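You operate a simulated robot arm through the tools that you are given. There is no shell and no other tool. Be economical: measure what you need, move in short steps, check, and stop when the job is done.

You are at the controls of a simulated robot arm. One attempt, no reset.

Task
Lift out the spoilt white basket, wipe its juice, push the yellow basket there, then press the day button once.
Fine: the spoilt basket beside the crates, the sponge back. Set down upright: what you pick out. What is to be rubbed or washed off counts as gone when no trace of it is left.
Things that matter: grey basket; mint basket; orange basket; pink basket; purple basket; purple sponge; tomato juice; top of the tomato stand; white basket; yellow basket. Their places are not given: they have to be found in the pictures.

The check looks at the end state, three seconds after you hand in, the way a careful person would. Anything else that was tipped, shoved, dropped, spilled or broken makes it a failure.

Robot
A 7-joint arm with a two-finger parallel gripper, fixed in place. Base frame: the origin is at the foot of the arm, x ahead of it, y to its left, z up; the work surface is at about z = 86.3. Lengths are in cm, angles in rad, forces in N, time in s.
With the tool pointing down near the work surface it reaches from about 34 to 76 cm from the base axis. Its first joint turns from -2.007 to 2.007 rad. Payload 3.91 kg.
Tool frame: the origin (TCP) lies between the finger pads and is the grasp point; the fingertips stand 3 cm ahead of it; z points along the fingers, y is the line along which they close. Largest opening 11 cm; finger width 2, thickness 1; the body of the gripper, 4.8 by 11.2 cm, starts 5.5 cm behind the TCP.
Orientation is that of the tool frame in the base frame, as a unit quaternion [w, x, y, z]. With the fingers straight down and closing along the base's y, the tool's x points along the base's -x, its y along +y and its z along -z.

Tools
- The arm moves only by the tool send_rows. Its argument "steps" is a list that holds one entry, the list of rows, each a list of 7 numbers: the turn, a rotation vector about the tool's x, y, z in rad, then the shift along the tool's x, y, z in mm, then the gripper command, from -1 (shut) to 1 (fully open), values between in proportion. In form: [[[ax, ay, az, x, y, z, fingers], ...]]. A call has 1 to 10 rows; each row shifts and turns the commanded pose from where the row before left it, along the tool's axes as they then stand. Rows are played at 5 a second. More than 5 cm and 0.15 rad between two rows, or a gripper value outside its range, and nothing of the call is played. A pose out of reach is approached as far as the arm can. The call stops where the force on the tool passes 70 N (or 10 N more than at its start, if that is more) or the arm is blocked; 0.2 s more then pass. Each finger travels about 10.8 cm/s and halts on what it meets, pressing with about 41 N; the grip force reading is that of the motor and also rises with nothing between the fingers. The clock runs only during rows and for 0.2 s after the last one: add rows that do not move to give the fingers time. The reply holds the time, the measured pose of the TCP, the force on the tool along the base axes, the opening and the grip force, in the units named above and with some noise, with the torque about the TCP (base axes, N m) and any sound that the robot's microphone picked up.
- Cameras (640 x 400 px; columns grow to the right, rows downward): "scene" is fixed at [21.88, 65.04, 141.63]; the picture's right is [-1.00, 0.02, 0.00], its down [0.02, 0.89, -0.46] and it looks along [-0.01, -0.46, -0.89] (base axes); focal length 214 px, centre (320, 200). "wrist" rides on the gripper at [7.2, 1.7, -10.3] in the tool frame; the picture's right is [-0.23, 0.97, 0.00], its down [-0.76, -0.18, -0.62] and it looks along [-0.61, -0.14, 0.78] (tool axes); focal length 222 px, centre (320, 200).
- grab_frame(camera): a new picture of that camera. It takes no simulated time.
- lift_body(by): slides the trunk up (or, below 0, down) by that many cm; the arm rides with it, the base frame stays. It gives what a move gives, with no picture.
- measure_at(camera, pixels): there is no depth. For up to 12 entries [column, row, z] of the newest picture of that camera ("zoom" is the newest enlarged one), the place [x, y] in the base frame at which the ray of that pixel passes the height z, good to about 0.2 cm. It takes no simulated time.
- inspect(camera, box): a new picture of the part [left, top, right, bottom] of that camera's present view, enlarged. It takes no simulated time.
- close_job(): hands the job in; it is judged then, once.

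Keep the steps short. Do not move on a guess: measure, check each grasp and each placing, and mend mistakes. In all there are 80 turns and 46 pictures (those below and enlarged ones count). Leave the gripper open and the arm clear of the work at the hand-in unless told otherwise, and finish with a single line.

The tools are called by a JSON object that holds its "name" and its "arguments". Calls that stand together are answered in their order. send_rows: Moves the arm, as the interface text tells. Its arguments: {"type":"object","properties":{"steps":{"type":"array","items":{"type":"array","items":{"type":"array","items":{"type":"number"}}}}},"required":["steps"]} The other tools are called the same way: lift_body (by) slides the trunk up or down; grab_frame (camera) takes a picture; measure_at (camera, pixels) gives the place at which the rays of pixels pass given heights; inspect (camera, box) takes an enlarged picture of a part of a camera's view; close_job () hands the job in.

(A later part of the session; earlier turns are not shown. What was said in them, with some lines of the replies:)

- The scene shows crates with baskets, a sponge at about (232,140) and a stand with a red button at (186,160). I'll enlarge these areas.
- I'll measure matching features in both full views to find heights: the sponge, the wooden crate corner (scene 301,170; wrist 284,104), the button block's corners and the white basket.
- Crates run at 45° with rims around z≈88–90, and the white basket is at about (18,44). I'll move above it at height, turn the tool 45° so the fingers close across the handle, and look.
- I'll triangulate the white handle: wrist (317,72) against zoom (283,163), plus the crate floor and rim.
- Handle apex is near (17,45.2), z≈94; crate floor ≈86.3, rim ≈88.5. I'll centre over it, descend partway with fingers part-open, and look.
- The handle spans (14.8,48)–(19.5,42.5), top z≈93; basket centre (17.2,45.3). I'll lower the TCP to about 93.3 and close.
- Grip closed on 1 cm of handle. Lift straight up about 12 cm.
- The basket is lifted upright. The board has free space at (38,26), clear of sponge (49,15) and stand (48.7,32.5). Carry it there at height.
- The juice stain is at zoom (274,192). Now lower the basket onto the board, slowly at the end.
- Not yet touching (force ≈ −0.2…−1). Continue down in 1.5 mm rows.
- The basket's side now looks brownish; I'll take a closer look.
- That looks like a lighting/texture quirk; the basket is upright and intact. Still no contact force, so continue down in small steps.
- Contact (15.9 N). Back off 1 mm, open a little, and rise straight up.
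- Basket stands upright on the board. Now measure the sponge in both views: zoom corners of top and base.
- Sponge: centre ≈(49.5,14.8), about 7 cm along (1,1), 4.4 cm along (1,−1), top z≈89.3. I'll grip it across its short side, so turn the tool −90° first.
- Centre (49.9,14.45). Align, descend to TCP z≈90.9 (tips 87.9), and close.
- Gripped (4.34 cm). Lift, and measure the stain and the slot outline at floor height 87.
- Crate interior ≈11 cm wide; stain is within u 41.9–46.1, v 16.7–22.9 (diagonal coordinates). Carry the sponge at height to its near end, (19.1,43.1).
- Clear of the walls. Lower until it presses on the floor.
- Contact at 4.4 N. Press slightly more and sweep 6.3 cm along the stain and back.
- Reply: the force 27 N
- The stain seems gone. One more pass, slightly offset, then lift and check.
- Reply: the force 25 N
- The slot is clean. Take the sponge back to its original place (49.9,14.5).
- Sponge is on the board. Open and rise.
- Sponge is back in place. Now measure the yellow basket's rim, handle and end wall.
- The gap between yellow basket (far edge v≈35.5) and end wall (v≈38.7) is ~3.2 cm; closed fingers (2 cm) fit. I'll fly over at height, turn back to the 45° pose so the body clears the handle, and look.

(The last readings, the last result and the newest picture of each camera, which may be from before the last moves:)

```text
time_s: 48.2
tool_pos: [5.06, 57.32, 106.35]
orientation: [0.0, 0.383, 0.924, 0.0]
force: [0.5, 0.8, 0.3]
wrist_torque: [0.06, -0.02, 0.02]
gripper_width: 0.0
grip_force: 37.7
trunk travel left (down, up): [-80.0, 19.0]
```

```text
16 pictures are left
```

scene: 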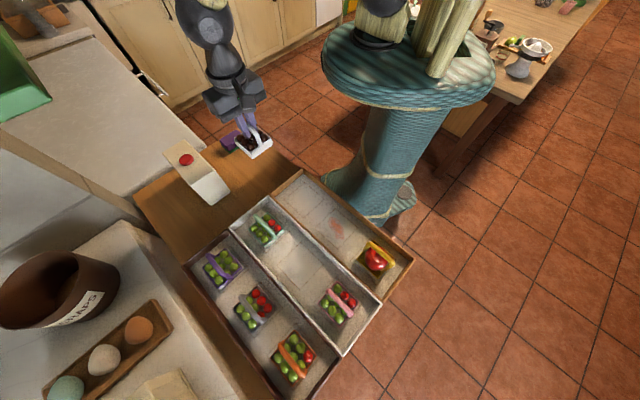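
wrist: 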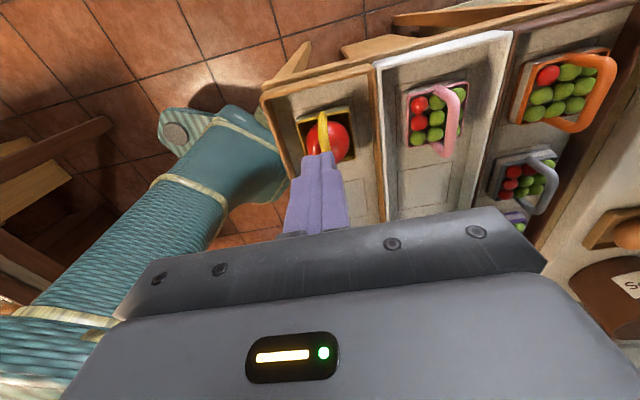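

{"name": "inspect", "arguments": {"camera": "wrist", "box": [250, 50, 400, 170]}}

```text
3.33 times, centred on (325, 110) of wrist
```

zoom: 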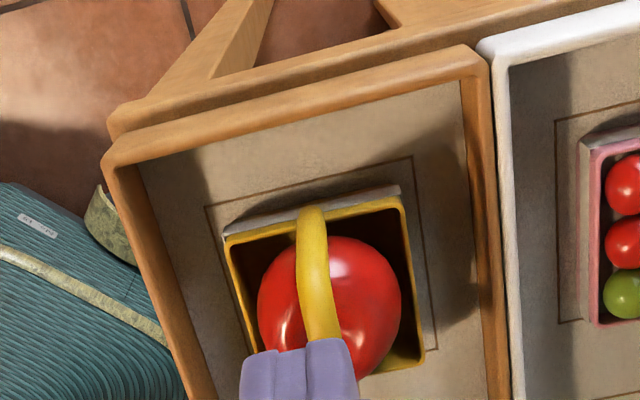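

{"name": "measure_at", "arguments": {"camera": "zoom", "pixels": [[226, 238, 90], [402, 199, 90], [224, 226, 88], [398, 187, 88], [140, 165, 87], [455, 83, 87], [300, 125, 87], [310, 205, 90], [312, 205, 93], [205, 207, 87], [413, 157, 87], [318, 330, 95]]}}

```text
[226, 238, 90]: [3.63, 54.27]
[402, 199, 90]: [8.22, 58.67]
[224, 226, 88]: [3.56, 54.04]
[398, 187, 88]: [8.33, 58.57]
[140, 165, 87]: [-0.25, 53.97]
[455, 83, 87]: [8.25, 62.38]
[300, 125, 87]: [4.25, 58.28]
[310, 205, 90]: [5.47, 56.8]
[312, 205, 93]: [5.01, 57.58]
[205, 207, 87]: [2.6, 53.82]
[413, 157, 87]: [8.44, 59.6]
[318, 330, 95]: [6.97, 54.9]
```

The gap is really ~2.6–2.8 cm – tight for closed fingers (2 cm). Safer: turn so fingers close along the crate length and open wide, using just one 1 cm-thick finger in the gap, with the other finger outside the end wall, for a first short push.

{"name": "send_rows", "arguments": {"steps": [[[0, 0, -0.148, 0, 0, 0, -1], [0, 0, -0.148, 0, 0, 0, -1], [0, 0, -0.148, 0, 0, 0, -1], [0, 0, -0.148, 0, 0, 0, -1], [0, 0, -0.148, 0, 0, 0, -1], [0, 0, -0.148, 0, 0, 0, -1], [0, 0, -0.148, 0, 0, 0, -1], [0, 0, -0.148, 0, 0, 0, -1], [0, 0, -0.148, 0, 0, 0, -1], [0, 0, -0.148, 0, 0, 0, -1]]]}}

{"name": "send_rows", "arguments": {"steps": [[[0, 0, -0.0908, 0, 0, 0, -1], [0, 0, 0, 0, 30, 0, 1], [0, 0, 0, 0, 30, 0, 1], [0, 0, 0, 0, 0, 30, 1], [0, 0, 0, 0, 0, 30, 1], [0, 0, 0, 0, 0, 20, 1], [0, 0, 0, 0, 0, 0, 1]]]}}

{"name": "inspect", "arguments": {"camera": "scene", "box": [340, 215, 430, 290]}}

```text
time_s: 50.4
tool_pos: [4.9, 57.35, 106.39]
orientation: [0.0, -0.342, 0.94, 0.0]
force: [-0.5, -0.2, 0.2]
wrist_torque: [0.01, 0.0, 0.04]
gripper_width: 0.02
grip_force: 37.8
trunk travel left (down, up): [-80.0, 19.0]
```

```text
time_s: 52.0
tool_pos: [0.75, 61.51, 98.34]
orientation: [0.0, -0.382, 0.924, 0.0]
force: [-0.5, 0.0, 0.3]
wrist_torque: [-0.03, 0.02, -0.01]
gripper_width: 11.0
grip_force: 0.0
trunk travel left (down, up): [-80.0, 19.0]
```

```text
5.33 times, centred on (385, 252) of scene
```

zoom: 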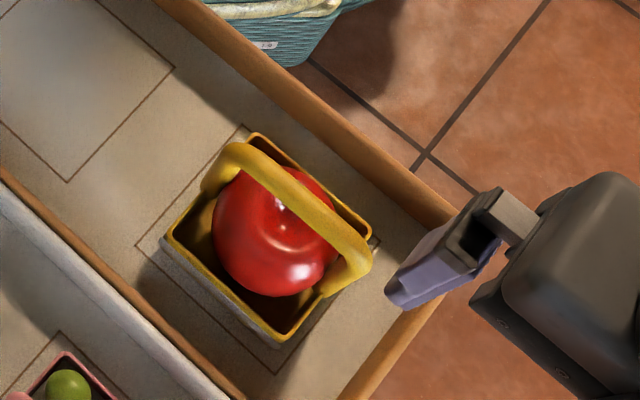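

{"name": "measure_at", "arguments": {"camera": "zoom", "pixels": [[395, 302, 95.3], [388, 290, 95.3], [410, 308, 95.3]]}}

{"name": "send_rows", "arguments": {"steps": [[[0, 0, 0, 0, 0, 20, 1], [0, 0, 0, 0, 0, 15, 1], [0, 0, 0, 0, 0, 10, 1], [0, 0, 0, 0, 0, 10, 1], [0, 0, 0, 0, 0, 0, 1]]]}}

{"name": "inspect", "arguments": {"camera": "scene", "box": [340, 215, 430, 290]}}

```text
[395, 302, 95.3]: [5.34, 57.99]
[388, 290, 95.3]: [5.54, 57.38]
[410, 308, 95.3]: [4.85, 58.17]
```

```text
time_s: 53.2
tool_pos: [0.76, 61.69, 92.9]
orientation: [0.0, -0.383, 0.924, 0.0]
force: [-0.4, -0.2, -0.4]
wrist_torque: [-0.02, -0.03, -0.02]
gripper_width: 11.0
grip_force: 0.1
trunk travel left (down, up): [-80.0, 19.0]
```

```text
5.33 times, centred on (385, 252) of scene
```

zoom: 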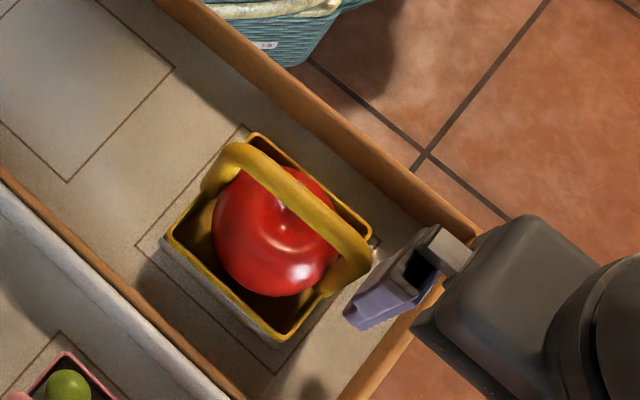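

The finger is entering the gap freely (no force). Descend another 14 mm.

{"name": "send_rows", "arguments": {"steps": [[[0, 0, 0, 0, 0, 7, 1], [0, 0, 0, 0, 0, 7, 1], [0, 0, 0, 0, 0, 0, 1]]]}}

```text
time_s: 54.0
tool_pos: [0.82, 61.59, 91.5]
orientation: [-0.001, -0.382, 0.924, 0.0]
force: [-0.4, -0.5, -0.1]
wrist_torque: [0.05, 0.05, 0.04]
gripper_width: 11.01
grip_force: 0.0
trunk travel left (down, up): [-80.0, 19.0]
```

Tips now at 88.5. Push slowly 4.4 cm toward the clean slot.

{"name": "send_rows", "arguments": {"steps": [[[0, 0, 0, 0, -4, 0, 1], [0, 0, 0, 0, -4, 0, 1], [0, 0, 0, 0, -6, 0, 1], [0, 0, 0, 0, -6, 0, 1], [0, 0, 0, 0, -6, 0, 1], [0, 0, 0, 0, -6, 0, 1], [0, 0, 0, 0, -6, 0, 1], [0, 0, 0, 0, -6, 0, 1], [0, 0, 0, 0, 0, 0, 1]]]}}

{"name": "inspect", "arguments": {"camera": "scene", "box": [310, 200, 430, 290]}}

```text
time_s: 56.0
tool_pos: [3.86, 58.52, 91.35]
orientation: [0.001, -0.382, 0.924, -0.001]
force: [0.0, 0.9, -0.7]
wrist_torque: [0.02, 0.02, 0.01]
gripper_width: 11.0
grip_force: 0.1
trunk travel left (down, up): [-80.0, 19.0]
```

```text
4.44 times, centred on (370, 245) of scene
```

zoom: 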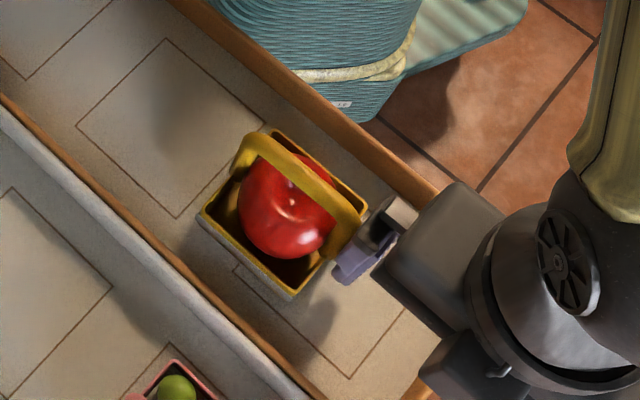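

Basket slid straight. Now back off, rise, close and turn back to the 45° pose for the rest of the push with closed fingers in the widened gap.

{"name": "send_rows", "arguments": {"steps": [[[0, 0, 0, 0, 6, 0, 1], [0, 0, 0, 0, 0, -20, 1], [0, 0, 0, 0, 0, -45, 1], [0, 0, 0, 0, 0, -45, 1], [0, 0, 0, 0, 0, -40, 1], [0, 0, 0, 0, 0, 0, -1]]]}}

{"name": "send_rows", "arguments": {"steps": [[[0, 0, 0.148, 0, 0, 0, -1], [0, 0, 0.148, 0, 0, 0, -1], [0, 0, 0.148, 0, 0, 0, -1], [0, 0, 0.148, 0, 0, 0, -1], [0, 0, 0.148, 0, 0, 0, -1], [0, 0, 0.148, 0, 0, 0, -1], [0, 0, 0.148, 0, 0, 0, -1], [0, 0, 0.148, 0, 0, 0, -1], [0, 0, 0.148, 0, 0, 0, -1], [0, 0, 0.148, 0, 0, 0, -1]]]}}

{"name": "send_rows", "arguments": {"steps": [[[0, 0, 0.0908, 0, 0, 0, -1], [0, 0, 0, -44, 0, 0, -1], [0, 0, 0, 0, 0, 0, -1]]]}}

```text
time_s: 57.4
tool_pos: [3.57, 59.06, 106.32]
orientation: [0.001, -0.383, 0.924, 0.0]
force: [-0.3, -0.3, 0.4]
wrist_torque: [-0.03, 0.02, 0.0]
gripper_width: 2.64
grip_force: 0.1
trunk travel left (down, up): [-80.0, 19.0]
```

```text
time_s: 59.6
tool_pos: [3.48, 58.96, 106.5]
orientation: [0.0, 0.341, 0.94, 0.0]
force: [0.3, -0.4, 0.4]
wrist_torque: [0.0, 0.0, -0.01]
gripper_width: 0.0
grip_force: 37.1
trunk travel left (down, up): [-80.0, 19.0]
```

```text
time_s: 60.4
tool_pos: [6.52, 55.87, 106.34]
orientation: [0.001, 0.382, 0.924, 0.0]
force: [-0.9, 1.5, 0.3]
wrist_torque: [-0.02, -0.04, 0.03]
gripper_width: 0.0
grip_force: 38.1
trunk travel left (down, up): [-80.0, 19.0]
```

{"name": "measure_at", "arguments": {"camera": "zoom", "pixels": [[266, 129, 89.3], [367, 212, 89.3], [290, 293, 89.3], [199, 212, 89.3]]}}

{"name": "send_rows", "arguments": {"steps": [[[0, 0, 0, 0, 0, 45, -1], [0, 0, 0, 0, 0, 45, -1], [0, 0, 0, 0, 0, 35, -1], [0, 0, 0, 0, 0, 12, -1], [0, 0, 0, 0, 0, 11, -1], [0, 0, 0, 0, 0, 0, -1]]]}}

{"name": "inspect", "arguments": {"camera": "scene", "box": [310, 200, 430, 290]}}

```text
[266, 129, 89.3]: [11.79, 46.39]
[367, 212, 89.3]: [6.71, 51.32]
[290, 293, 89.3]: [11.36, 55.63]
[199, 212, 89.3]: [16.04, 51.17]
```

```text
time_s: 61.8
tool_pos: [6.72, 55.72, 91.63]
orientation: [-0.001, 0.383, 0.924, 0.0]
force: [-0.3, 0.4, 0.5]
wrist_torque: [0.0, -0.01, 0.03]
gripper_width: 0.0
grip_force: 37.1
trunk travel left (down, up): [-80.0, 19.0]
```

```text
4.44 times, centred on (370, 245) of scene
```

zoom: 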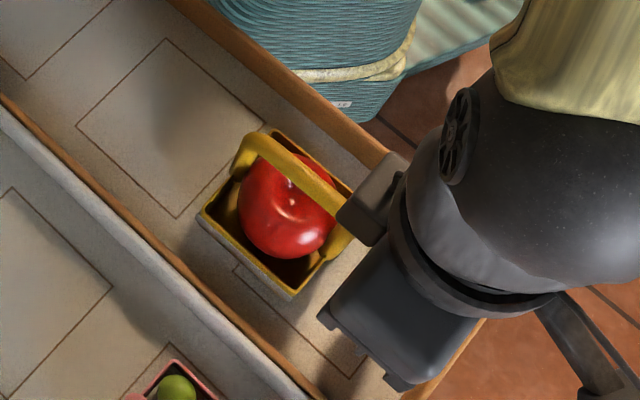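

No contact, and the fingers are behind the basket. Basket centre now v≈28.0, target 19.8. Push 7.8 cm slowly, then check.

{"name": "send_rows", "arguments": {"steps": [[[0, 0, 0, -9, 0, 0, -1], [0, 0, 0, -5, 0, 0, -1], [0, 0, 0, -8, 0, 0, -1], [0, 0, 0, -8, 0, 0, -1], [0, 0, 0, -8, 0, 0, -1], [0, 0, 0, -8, 0, 0, -1], [0, 0, 0, -8, 0, 0, -1], [0, 0, 0, -8, 0, 0, -1], [0, 0, 0, -8, 0, 0, -1], [0, 0, 0, -8, 0, 0, -1]]]}}

{"name": "inspect", "arguments": {"camera": "scene", "box": [290, 190, 410, 280]}}

```text
time_s: 64.0
tool_pos: [12.02, 50.26, 91.7]
orientation: [0.0, 0.382, 0.924, 0.0]
force: [0.8, 0.1, -0.2]
wrist_torque: [0.05, -0.01, 0.01]
gripper_width: 0.0
grip_force: 37.9
trunk travel left (down, up): [-80.0, 19.0]
```

```text
4.44 times, centred on (350, 235) of scene
```

zoom: 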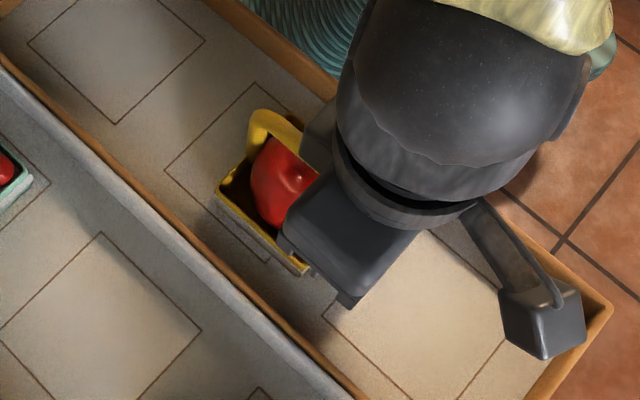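

{"name": "measure_at", "arguments": {"camera": "zoom", "pixels": [[217, 192, 89.3], [304, 273, 89.3], [165, 172, 87.1], [270, 262, 87.1], [254, 83, 87.1]]}}

```text
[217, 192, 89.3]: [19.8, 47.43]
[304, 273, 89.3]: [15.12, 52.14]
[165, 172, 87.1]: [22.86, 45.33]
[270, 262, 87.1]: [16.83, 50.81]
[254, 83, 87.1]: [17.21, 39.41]
```

Basket centre is at v≈22.9, slot centre ≈19.9: push another 2.9 cm.

{"name": "send_rows", "arguments": {"steps": [[[0, 0, 0, -6, 0, 0, -1], [0, 0, 0, -6, 0, 0, -1], [0, 0, 0, -6, 0, 0, -1], [0, 0, 0, -6, 0, 0, -1], [0, 0, 0, -5, 0, 0, -1], [0, 0, 0, 0, 0, 0, -1]]]}}

{"name": "send_rows", "arguments": {"steps": [[[0, 0, 0, 10, 0, 0, -1], [0, 0, 0, 10, 0, 0, -1], [0, 0, 0, 0, 0, -25, -1], [0, 0, 0, 0, 0, -45, -1], [0, 0, 0, 0, 0, -45, -1], [0, 0, 0, 0, 0, -45, -1], [0, 0, 0, 45, 0, 0, -1], [0, 0, 0, 45, 0, 0, -1], [0, 0, 0, 0, 0, 0, -1]]]}}

{"name": "inspect", "arguments": {"camera": "scene", "box": [290, 190, 410, 280]}}

```text
time_s: 65.4
tool_pos: [14.17, 48.17, 91.68]
orientation: [-0.001, 0.383, 0.924, -0.001]
force: [-0.5, 0.3, 0.5]
wrist_torque: [-0.03, 0.0, 0.0]
gripper_width: 0.0
grip_force: 37.7
trunk travel left (down, up): [-80.0, 19.0]
```

```text
time_s: 67.4
tool_pos: [6.37, 56.07, 107.67]
orientation: [0.0, 0.382, 0.924, 0.0]
force: [-0.1, 0.1, -0.4]
wrist_torque: [0.01, -0.03, 0.02]
gripper_width: 0.0
grip_force: 37.5
trunk travel left (down, up): [-80.0, 19.0]
```

```text
4.44 times, centred on (350, 235) of scene
```

zoom: 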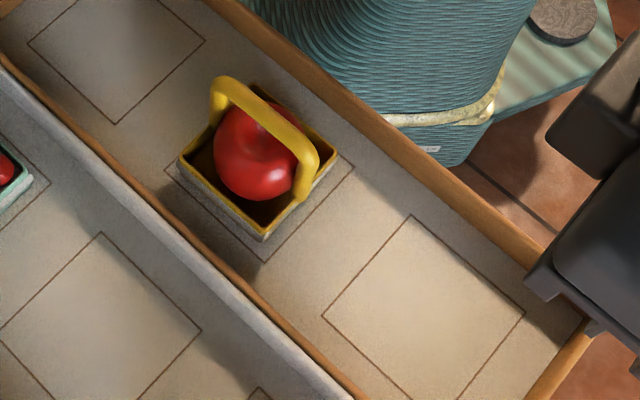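

{"name": "measure_at", "arguments": {"camera": "zoom", "pixels": [[180, 158, 89.3], [264, 236, 89.3], [337, 157, 89.3], [254, 86, 89.3], [165, 172, 87.1], [267, 262, 87.1], [354, 165, 87.1], [254, 83, 87.1]]}}

```text
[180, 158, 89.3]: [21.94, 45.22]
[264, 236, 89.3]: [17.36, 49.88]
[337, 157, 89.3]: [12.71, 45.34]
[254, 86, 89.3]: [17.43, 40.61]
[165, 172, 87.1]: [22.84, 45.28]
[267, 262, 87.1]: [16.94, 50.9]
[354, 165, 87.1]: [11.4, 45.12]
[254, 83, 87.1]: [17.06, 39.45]
```

Yellow basket is centred in the clean slot. Now move closed fingers high over the button, near (55,30.2).

{"name": "send_rows", "arguments": {"steps": [[[0, 0, 0, 0, 0, -45, -1], [0, 0, 0, -38, 12, 0, -1], [0, 0, 0, -45, 13.6, 0, -1], [0, 0, 0, -45, 13.6, 0, -1], [0, 0, 0, -45, 13.6, 0, -1], [0, 0, 0, -45, 13.6, 0, -1], [0, 0, 0, -45, 13.6, 0, -1], [0, 0, 0, -45, 13.6, 0, -1], [0, 0, 0, -45, 13.6, 0, -1], [0, 0, 0, -45, 13.6, 0, -1]]]}}

{"name": "send_rows", "arguments": {"steps": [[[0, 0, 0, -45, 14, 0, -1], [0, 0, 0, -45, 14, 0, -1], [0, 0, 0, -39, 11, 0, -1], [0, 0, 0, 0, 0, 0, -1]]]}}

{"name": "inspect", "arguments": {"camera": "scene", "box": [140, 110, 260, 210]}}

{"name": "grab_frame", "arguments": {"camera": "wrist"}}

```text
time_s: 69.6
tool_pos: [43.18, 36.38, 112.01]
orientation: [-0.001, 0.383, 0.924, -0.001]
force: [0.5, -0.2, -0.1]
wrist_torque: [-0.01, 0.0, 0.02]
gripper_width: 0.0
grip_force: 37.7
trunk travel left (down, up): [-80.0, 19.0]
```

```text
time_s: 70.6
tool_pos: [54.85, 30.15, 112.01]
orientation: [0.0, 0.382, 0.924, -0.001]
force: [-0.5, -0.6, 0.5]
wrist_torque: [-0.01, -0.03, 0.0]
gripper_width: 0.0
grip_force: 37.5
trunk travel left (down, up): [-80.0, 19.0]
```

```text
4.00 times, centred on (200, 160) of scene
```

zoom: 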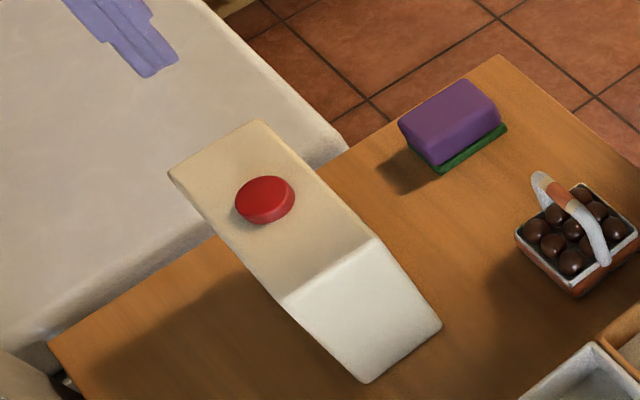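

```text
7 pictures are left
```

wrist: 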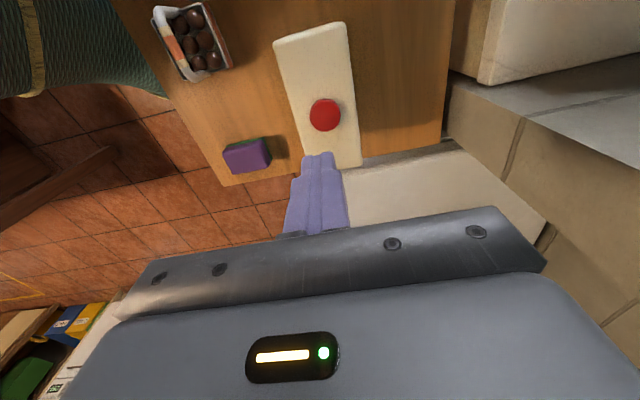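

{"name": "measure_at", "arguments": {"camera": "zoom", "pixels": [[265, 192, 96], [265, 192, 97], [265, 192, 98], [265, 192, 99], [265, 192, 100], [170, 177, 97], [258, 122, 97]]}}

{"name": "measure_at", "arguments": {"camera": "wrist", "pixels": [[325, 112, 96], [325, 112, 97], [325, 112, 98], [325, 112, 99], [325, 112, 100], [361, 163, 97], [305, 155, 97]]}}

```text
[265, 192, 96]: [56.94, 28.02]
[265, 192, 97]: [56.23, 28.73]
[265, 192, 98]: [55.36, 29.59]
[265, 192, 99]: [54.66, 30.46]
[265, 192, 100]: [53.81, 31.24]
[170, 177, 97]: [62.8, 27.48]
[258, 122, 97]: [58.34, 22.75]
```

```text
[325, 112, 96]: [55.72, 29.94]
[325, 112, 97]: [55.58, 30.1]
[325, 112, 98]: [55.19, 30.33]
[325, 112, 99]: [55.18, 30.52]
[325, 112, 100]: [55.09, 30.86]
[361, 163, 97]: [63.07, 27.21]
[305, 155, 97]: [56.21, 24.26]
```

Button top centre ≈(55.05,30.3,98.6). Align and descend to just above (tips ≈99.6).

{"name": "send_rows", "arguments": {"steps": [[[0, 0, 0, 0, 2.5, 0, -1], [0, 0, 0, 0, 0, 40, -1], [0, 0, 0, 0, 0, 40, -1], [0, 0, 0, 0, 0, 14, -1], [0, 0, 0, 0, 0, 0, -1]]]}}

{"name": "inspect", "arguments": {"camera": "scene", "box": [150, 125, 230, 185]}}

```text
time_s: 71.8
tool_pos: [55.16, 30.28, 102.71]
orientation: [0.0, 0.382, 0.924, -0.001]
force: [0.9, 0.6, -0.2]
wrist_torque: [0.02, -0.04, -0.02]
gripper_width: 0.01
grip_force: 37.4
trunk travel left (down, up): [-80.0, 19.0]
```

```text
6.67 times, centred on (190, 155) of scene
```

zoom: 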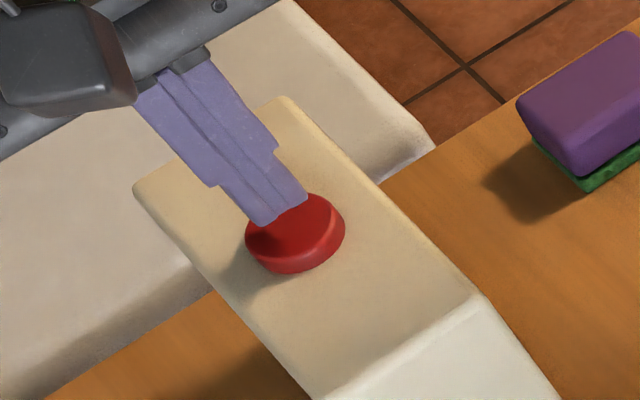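

The fingertips are right over the button. Press in 2 mm steps, watching force and sound.

{"name": "send_rows", "arguments": {"steps": [[[0, 0, 0, 0, 0, 3, -1], [0, 0, 0, 0, 0, 3, -1], [0, 0, 0, 0, 0, 2, -1], [0, 0, 0, 0, 0, 0, -1]]]}}

```text
time_s: 72.8
tool_pos: [54.95, 30.3, 101.98]
orientation: [-0.001, 0.382, 0.924, 0.0]
force: [-0.5, 0.2, -0.3]
wrist_torque: [0.02, 0.0, -0.01]
gripper_width: 0.0
grip_force: 37.9
trunk travel left (down, up): [-80.0, 19.0]
```

{"name": "send_rows", "arguments": {"steps": [[[0, 0, 0, 0, 0, 2, -1], [0, 0, 0, 0, 0, 2, -1], [0, 0, 0, 0, 0, 2, -1], [0, 0, 0, 0, 0, 0, -1]]]}}

```text
time_s: 73.8
tool_pos: [55.16, 30.22, 101.15]
orientation: [0.0, 0.382, 0.924, 0.0]
force: [-0.6, 0.1, 0.6]
wrist_torque: [0.02, -0.03, 0.0]
gripper_width: 0.0
grip_force: 37.5
trunk travel left (down, up): [-80.0, 19.0]
```

{"name": "send_rows", "arguments": {"steps": [[[0, 0, 0, 0, 0, 2, -1], [0, 0, 0, 0, 0, 2, -1], [0, 0, 0, 0, 0, 0, -1]]]}}

```text
time_s: 74.6
tool_pos: [55.09, 30.15, 100.94]
orientation: [0.001, 0.382, 0.924, 0.001]
force: [-0.4, 0.2, 5.2]
wrist_torque: [0.01, 0.0, 0.01]
gripper_width: 0.02
grip_force: 37.7
trunk travel left (down, up): [-80.0, 19.0]
heard: click
```

A click was heard – one press. Rise straight up, then away with the gripper open.

{"name": "send_rows", "arguments": {"steps": [[[0, 0, 0, 0, 0, -20, -1], [0, 0, 0, 0, 0, -45, -1], [0, 0, 0, 0, 0, -45, -1], [0, 0, 0, 0, 0, -45, 1], [0, 0, 0, 0, 0, -20, 1], [0, 0, 0, 0, -45, 0, 1], [0, 0, 0, 0, -45, 0, 1], [0, 0, 0, 0, -45, 0, 1], [0, 0, 0, 0, 0, 0, 1]]]}}

{"name": "grab_frame", "arguments": {"camera": "scene"}}

{"name": "grab_frame", "arguments": {"camera": "wrist"}}

```text
time_s: 76.6
tool_pos: [45.59, 20.76, 118.38]
orientation: [0.0, 0.383, 0.924, -0.001]
force: [0.5, -0.1, -0.2]
wrist_torque: [-0.03, 0.0, 0.01]
gripper_width: 11.01
grip_force: 0.1
trunk travel left (down, up): [-80.0, 19.0]
```

```text
5 pictures are left
```

scene: 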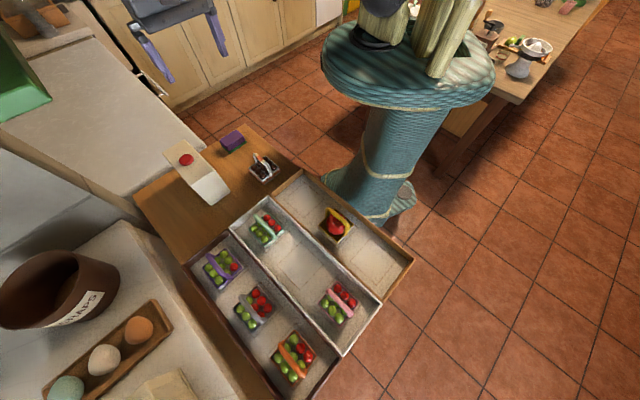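

```text
4 pictures are left
```

wrist: 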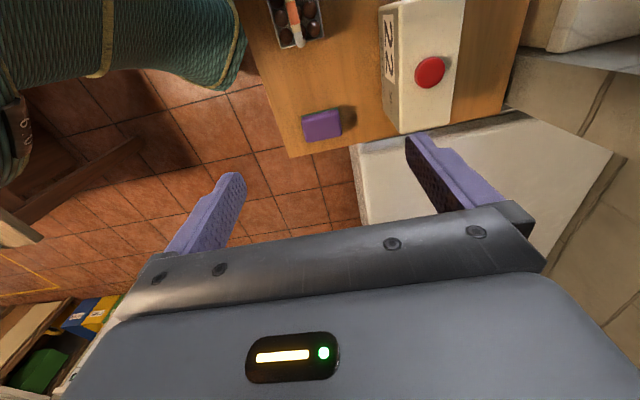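

The display now reads 22 (it looked like 21 earlier). The white basket is upright on the board, the sponge is back, the slot is clean and the yellow basket is in it. The arm is clear and the gripper open, so I'm handing in.

{"name": "close_job", "arguments": {}}

```text
The job is handed in.
```

The job is handed in: white basket upright beside the crates, juice wiped away, sponge back in its place, yellow basket pushed into the cleaned slot, and the day button pressed once (one click heard).
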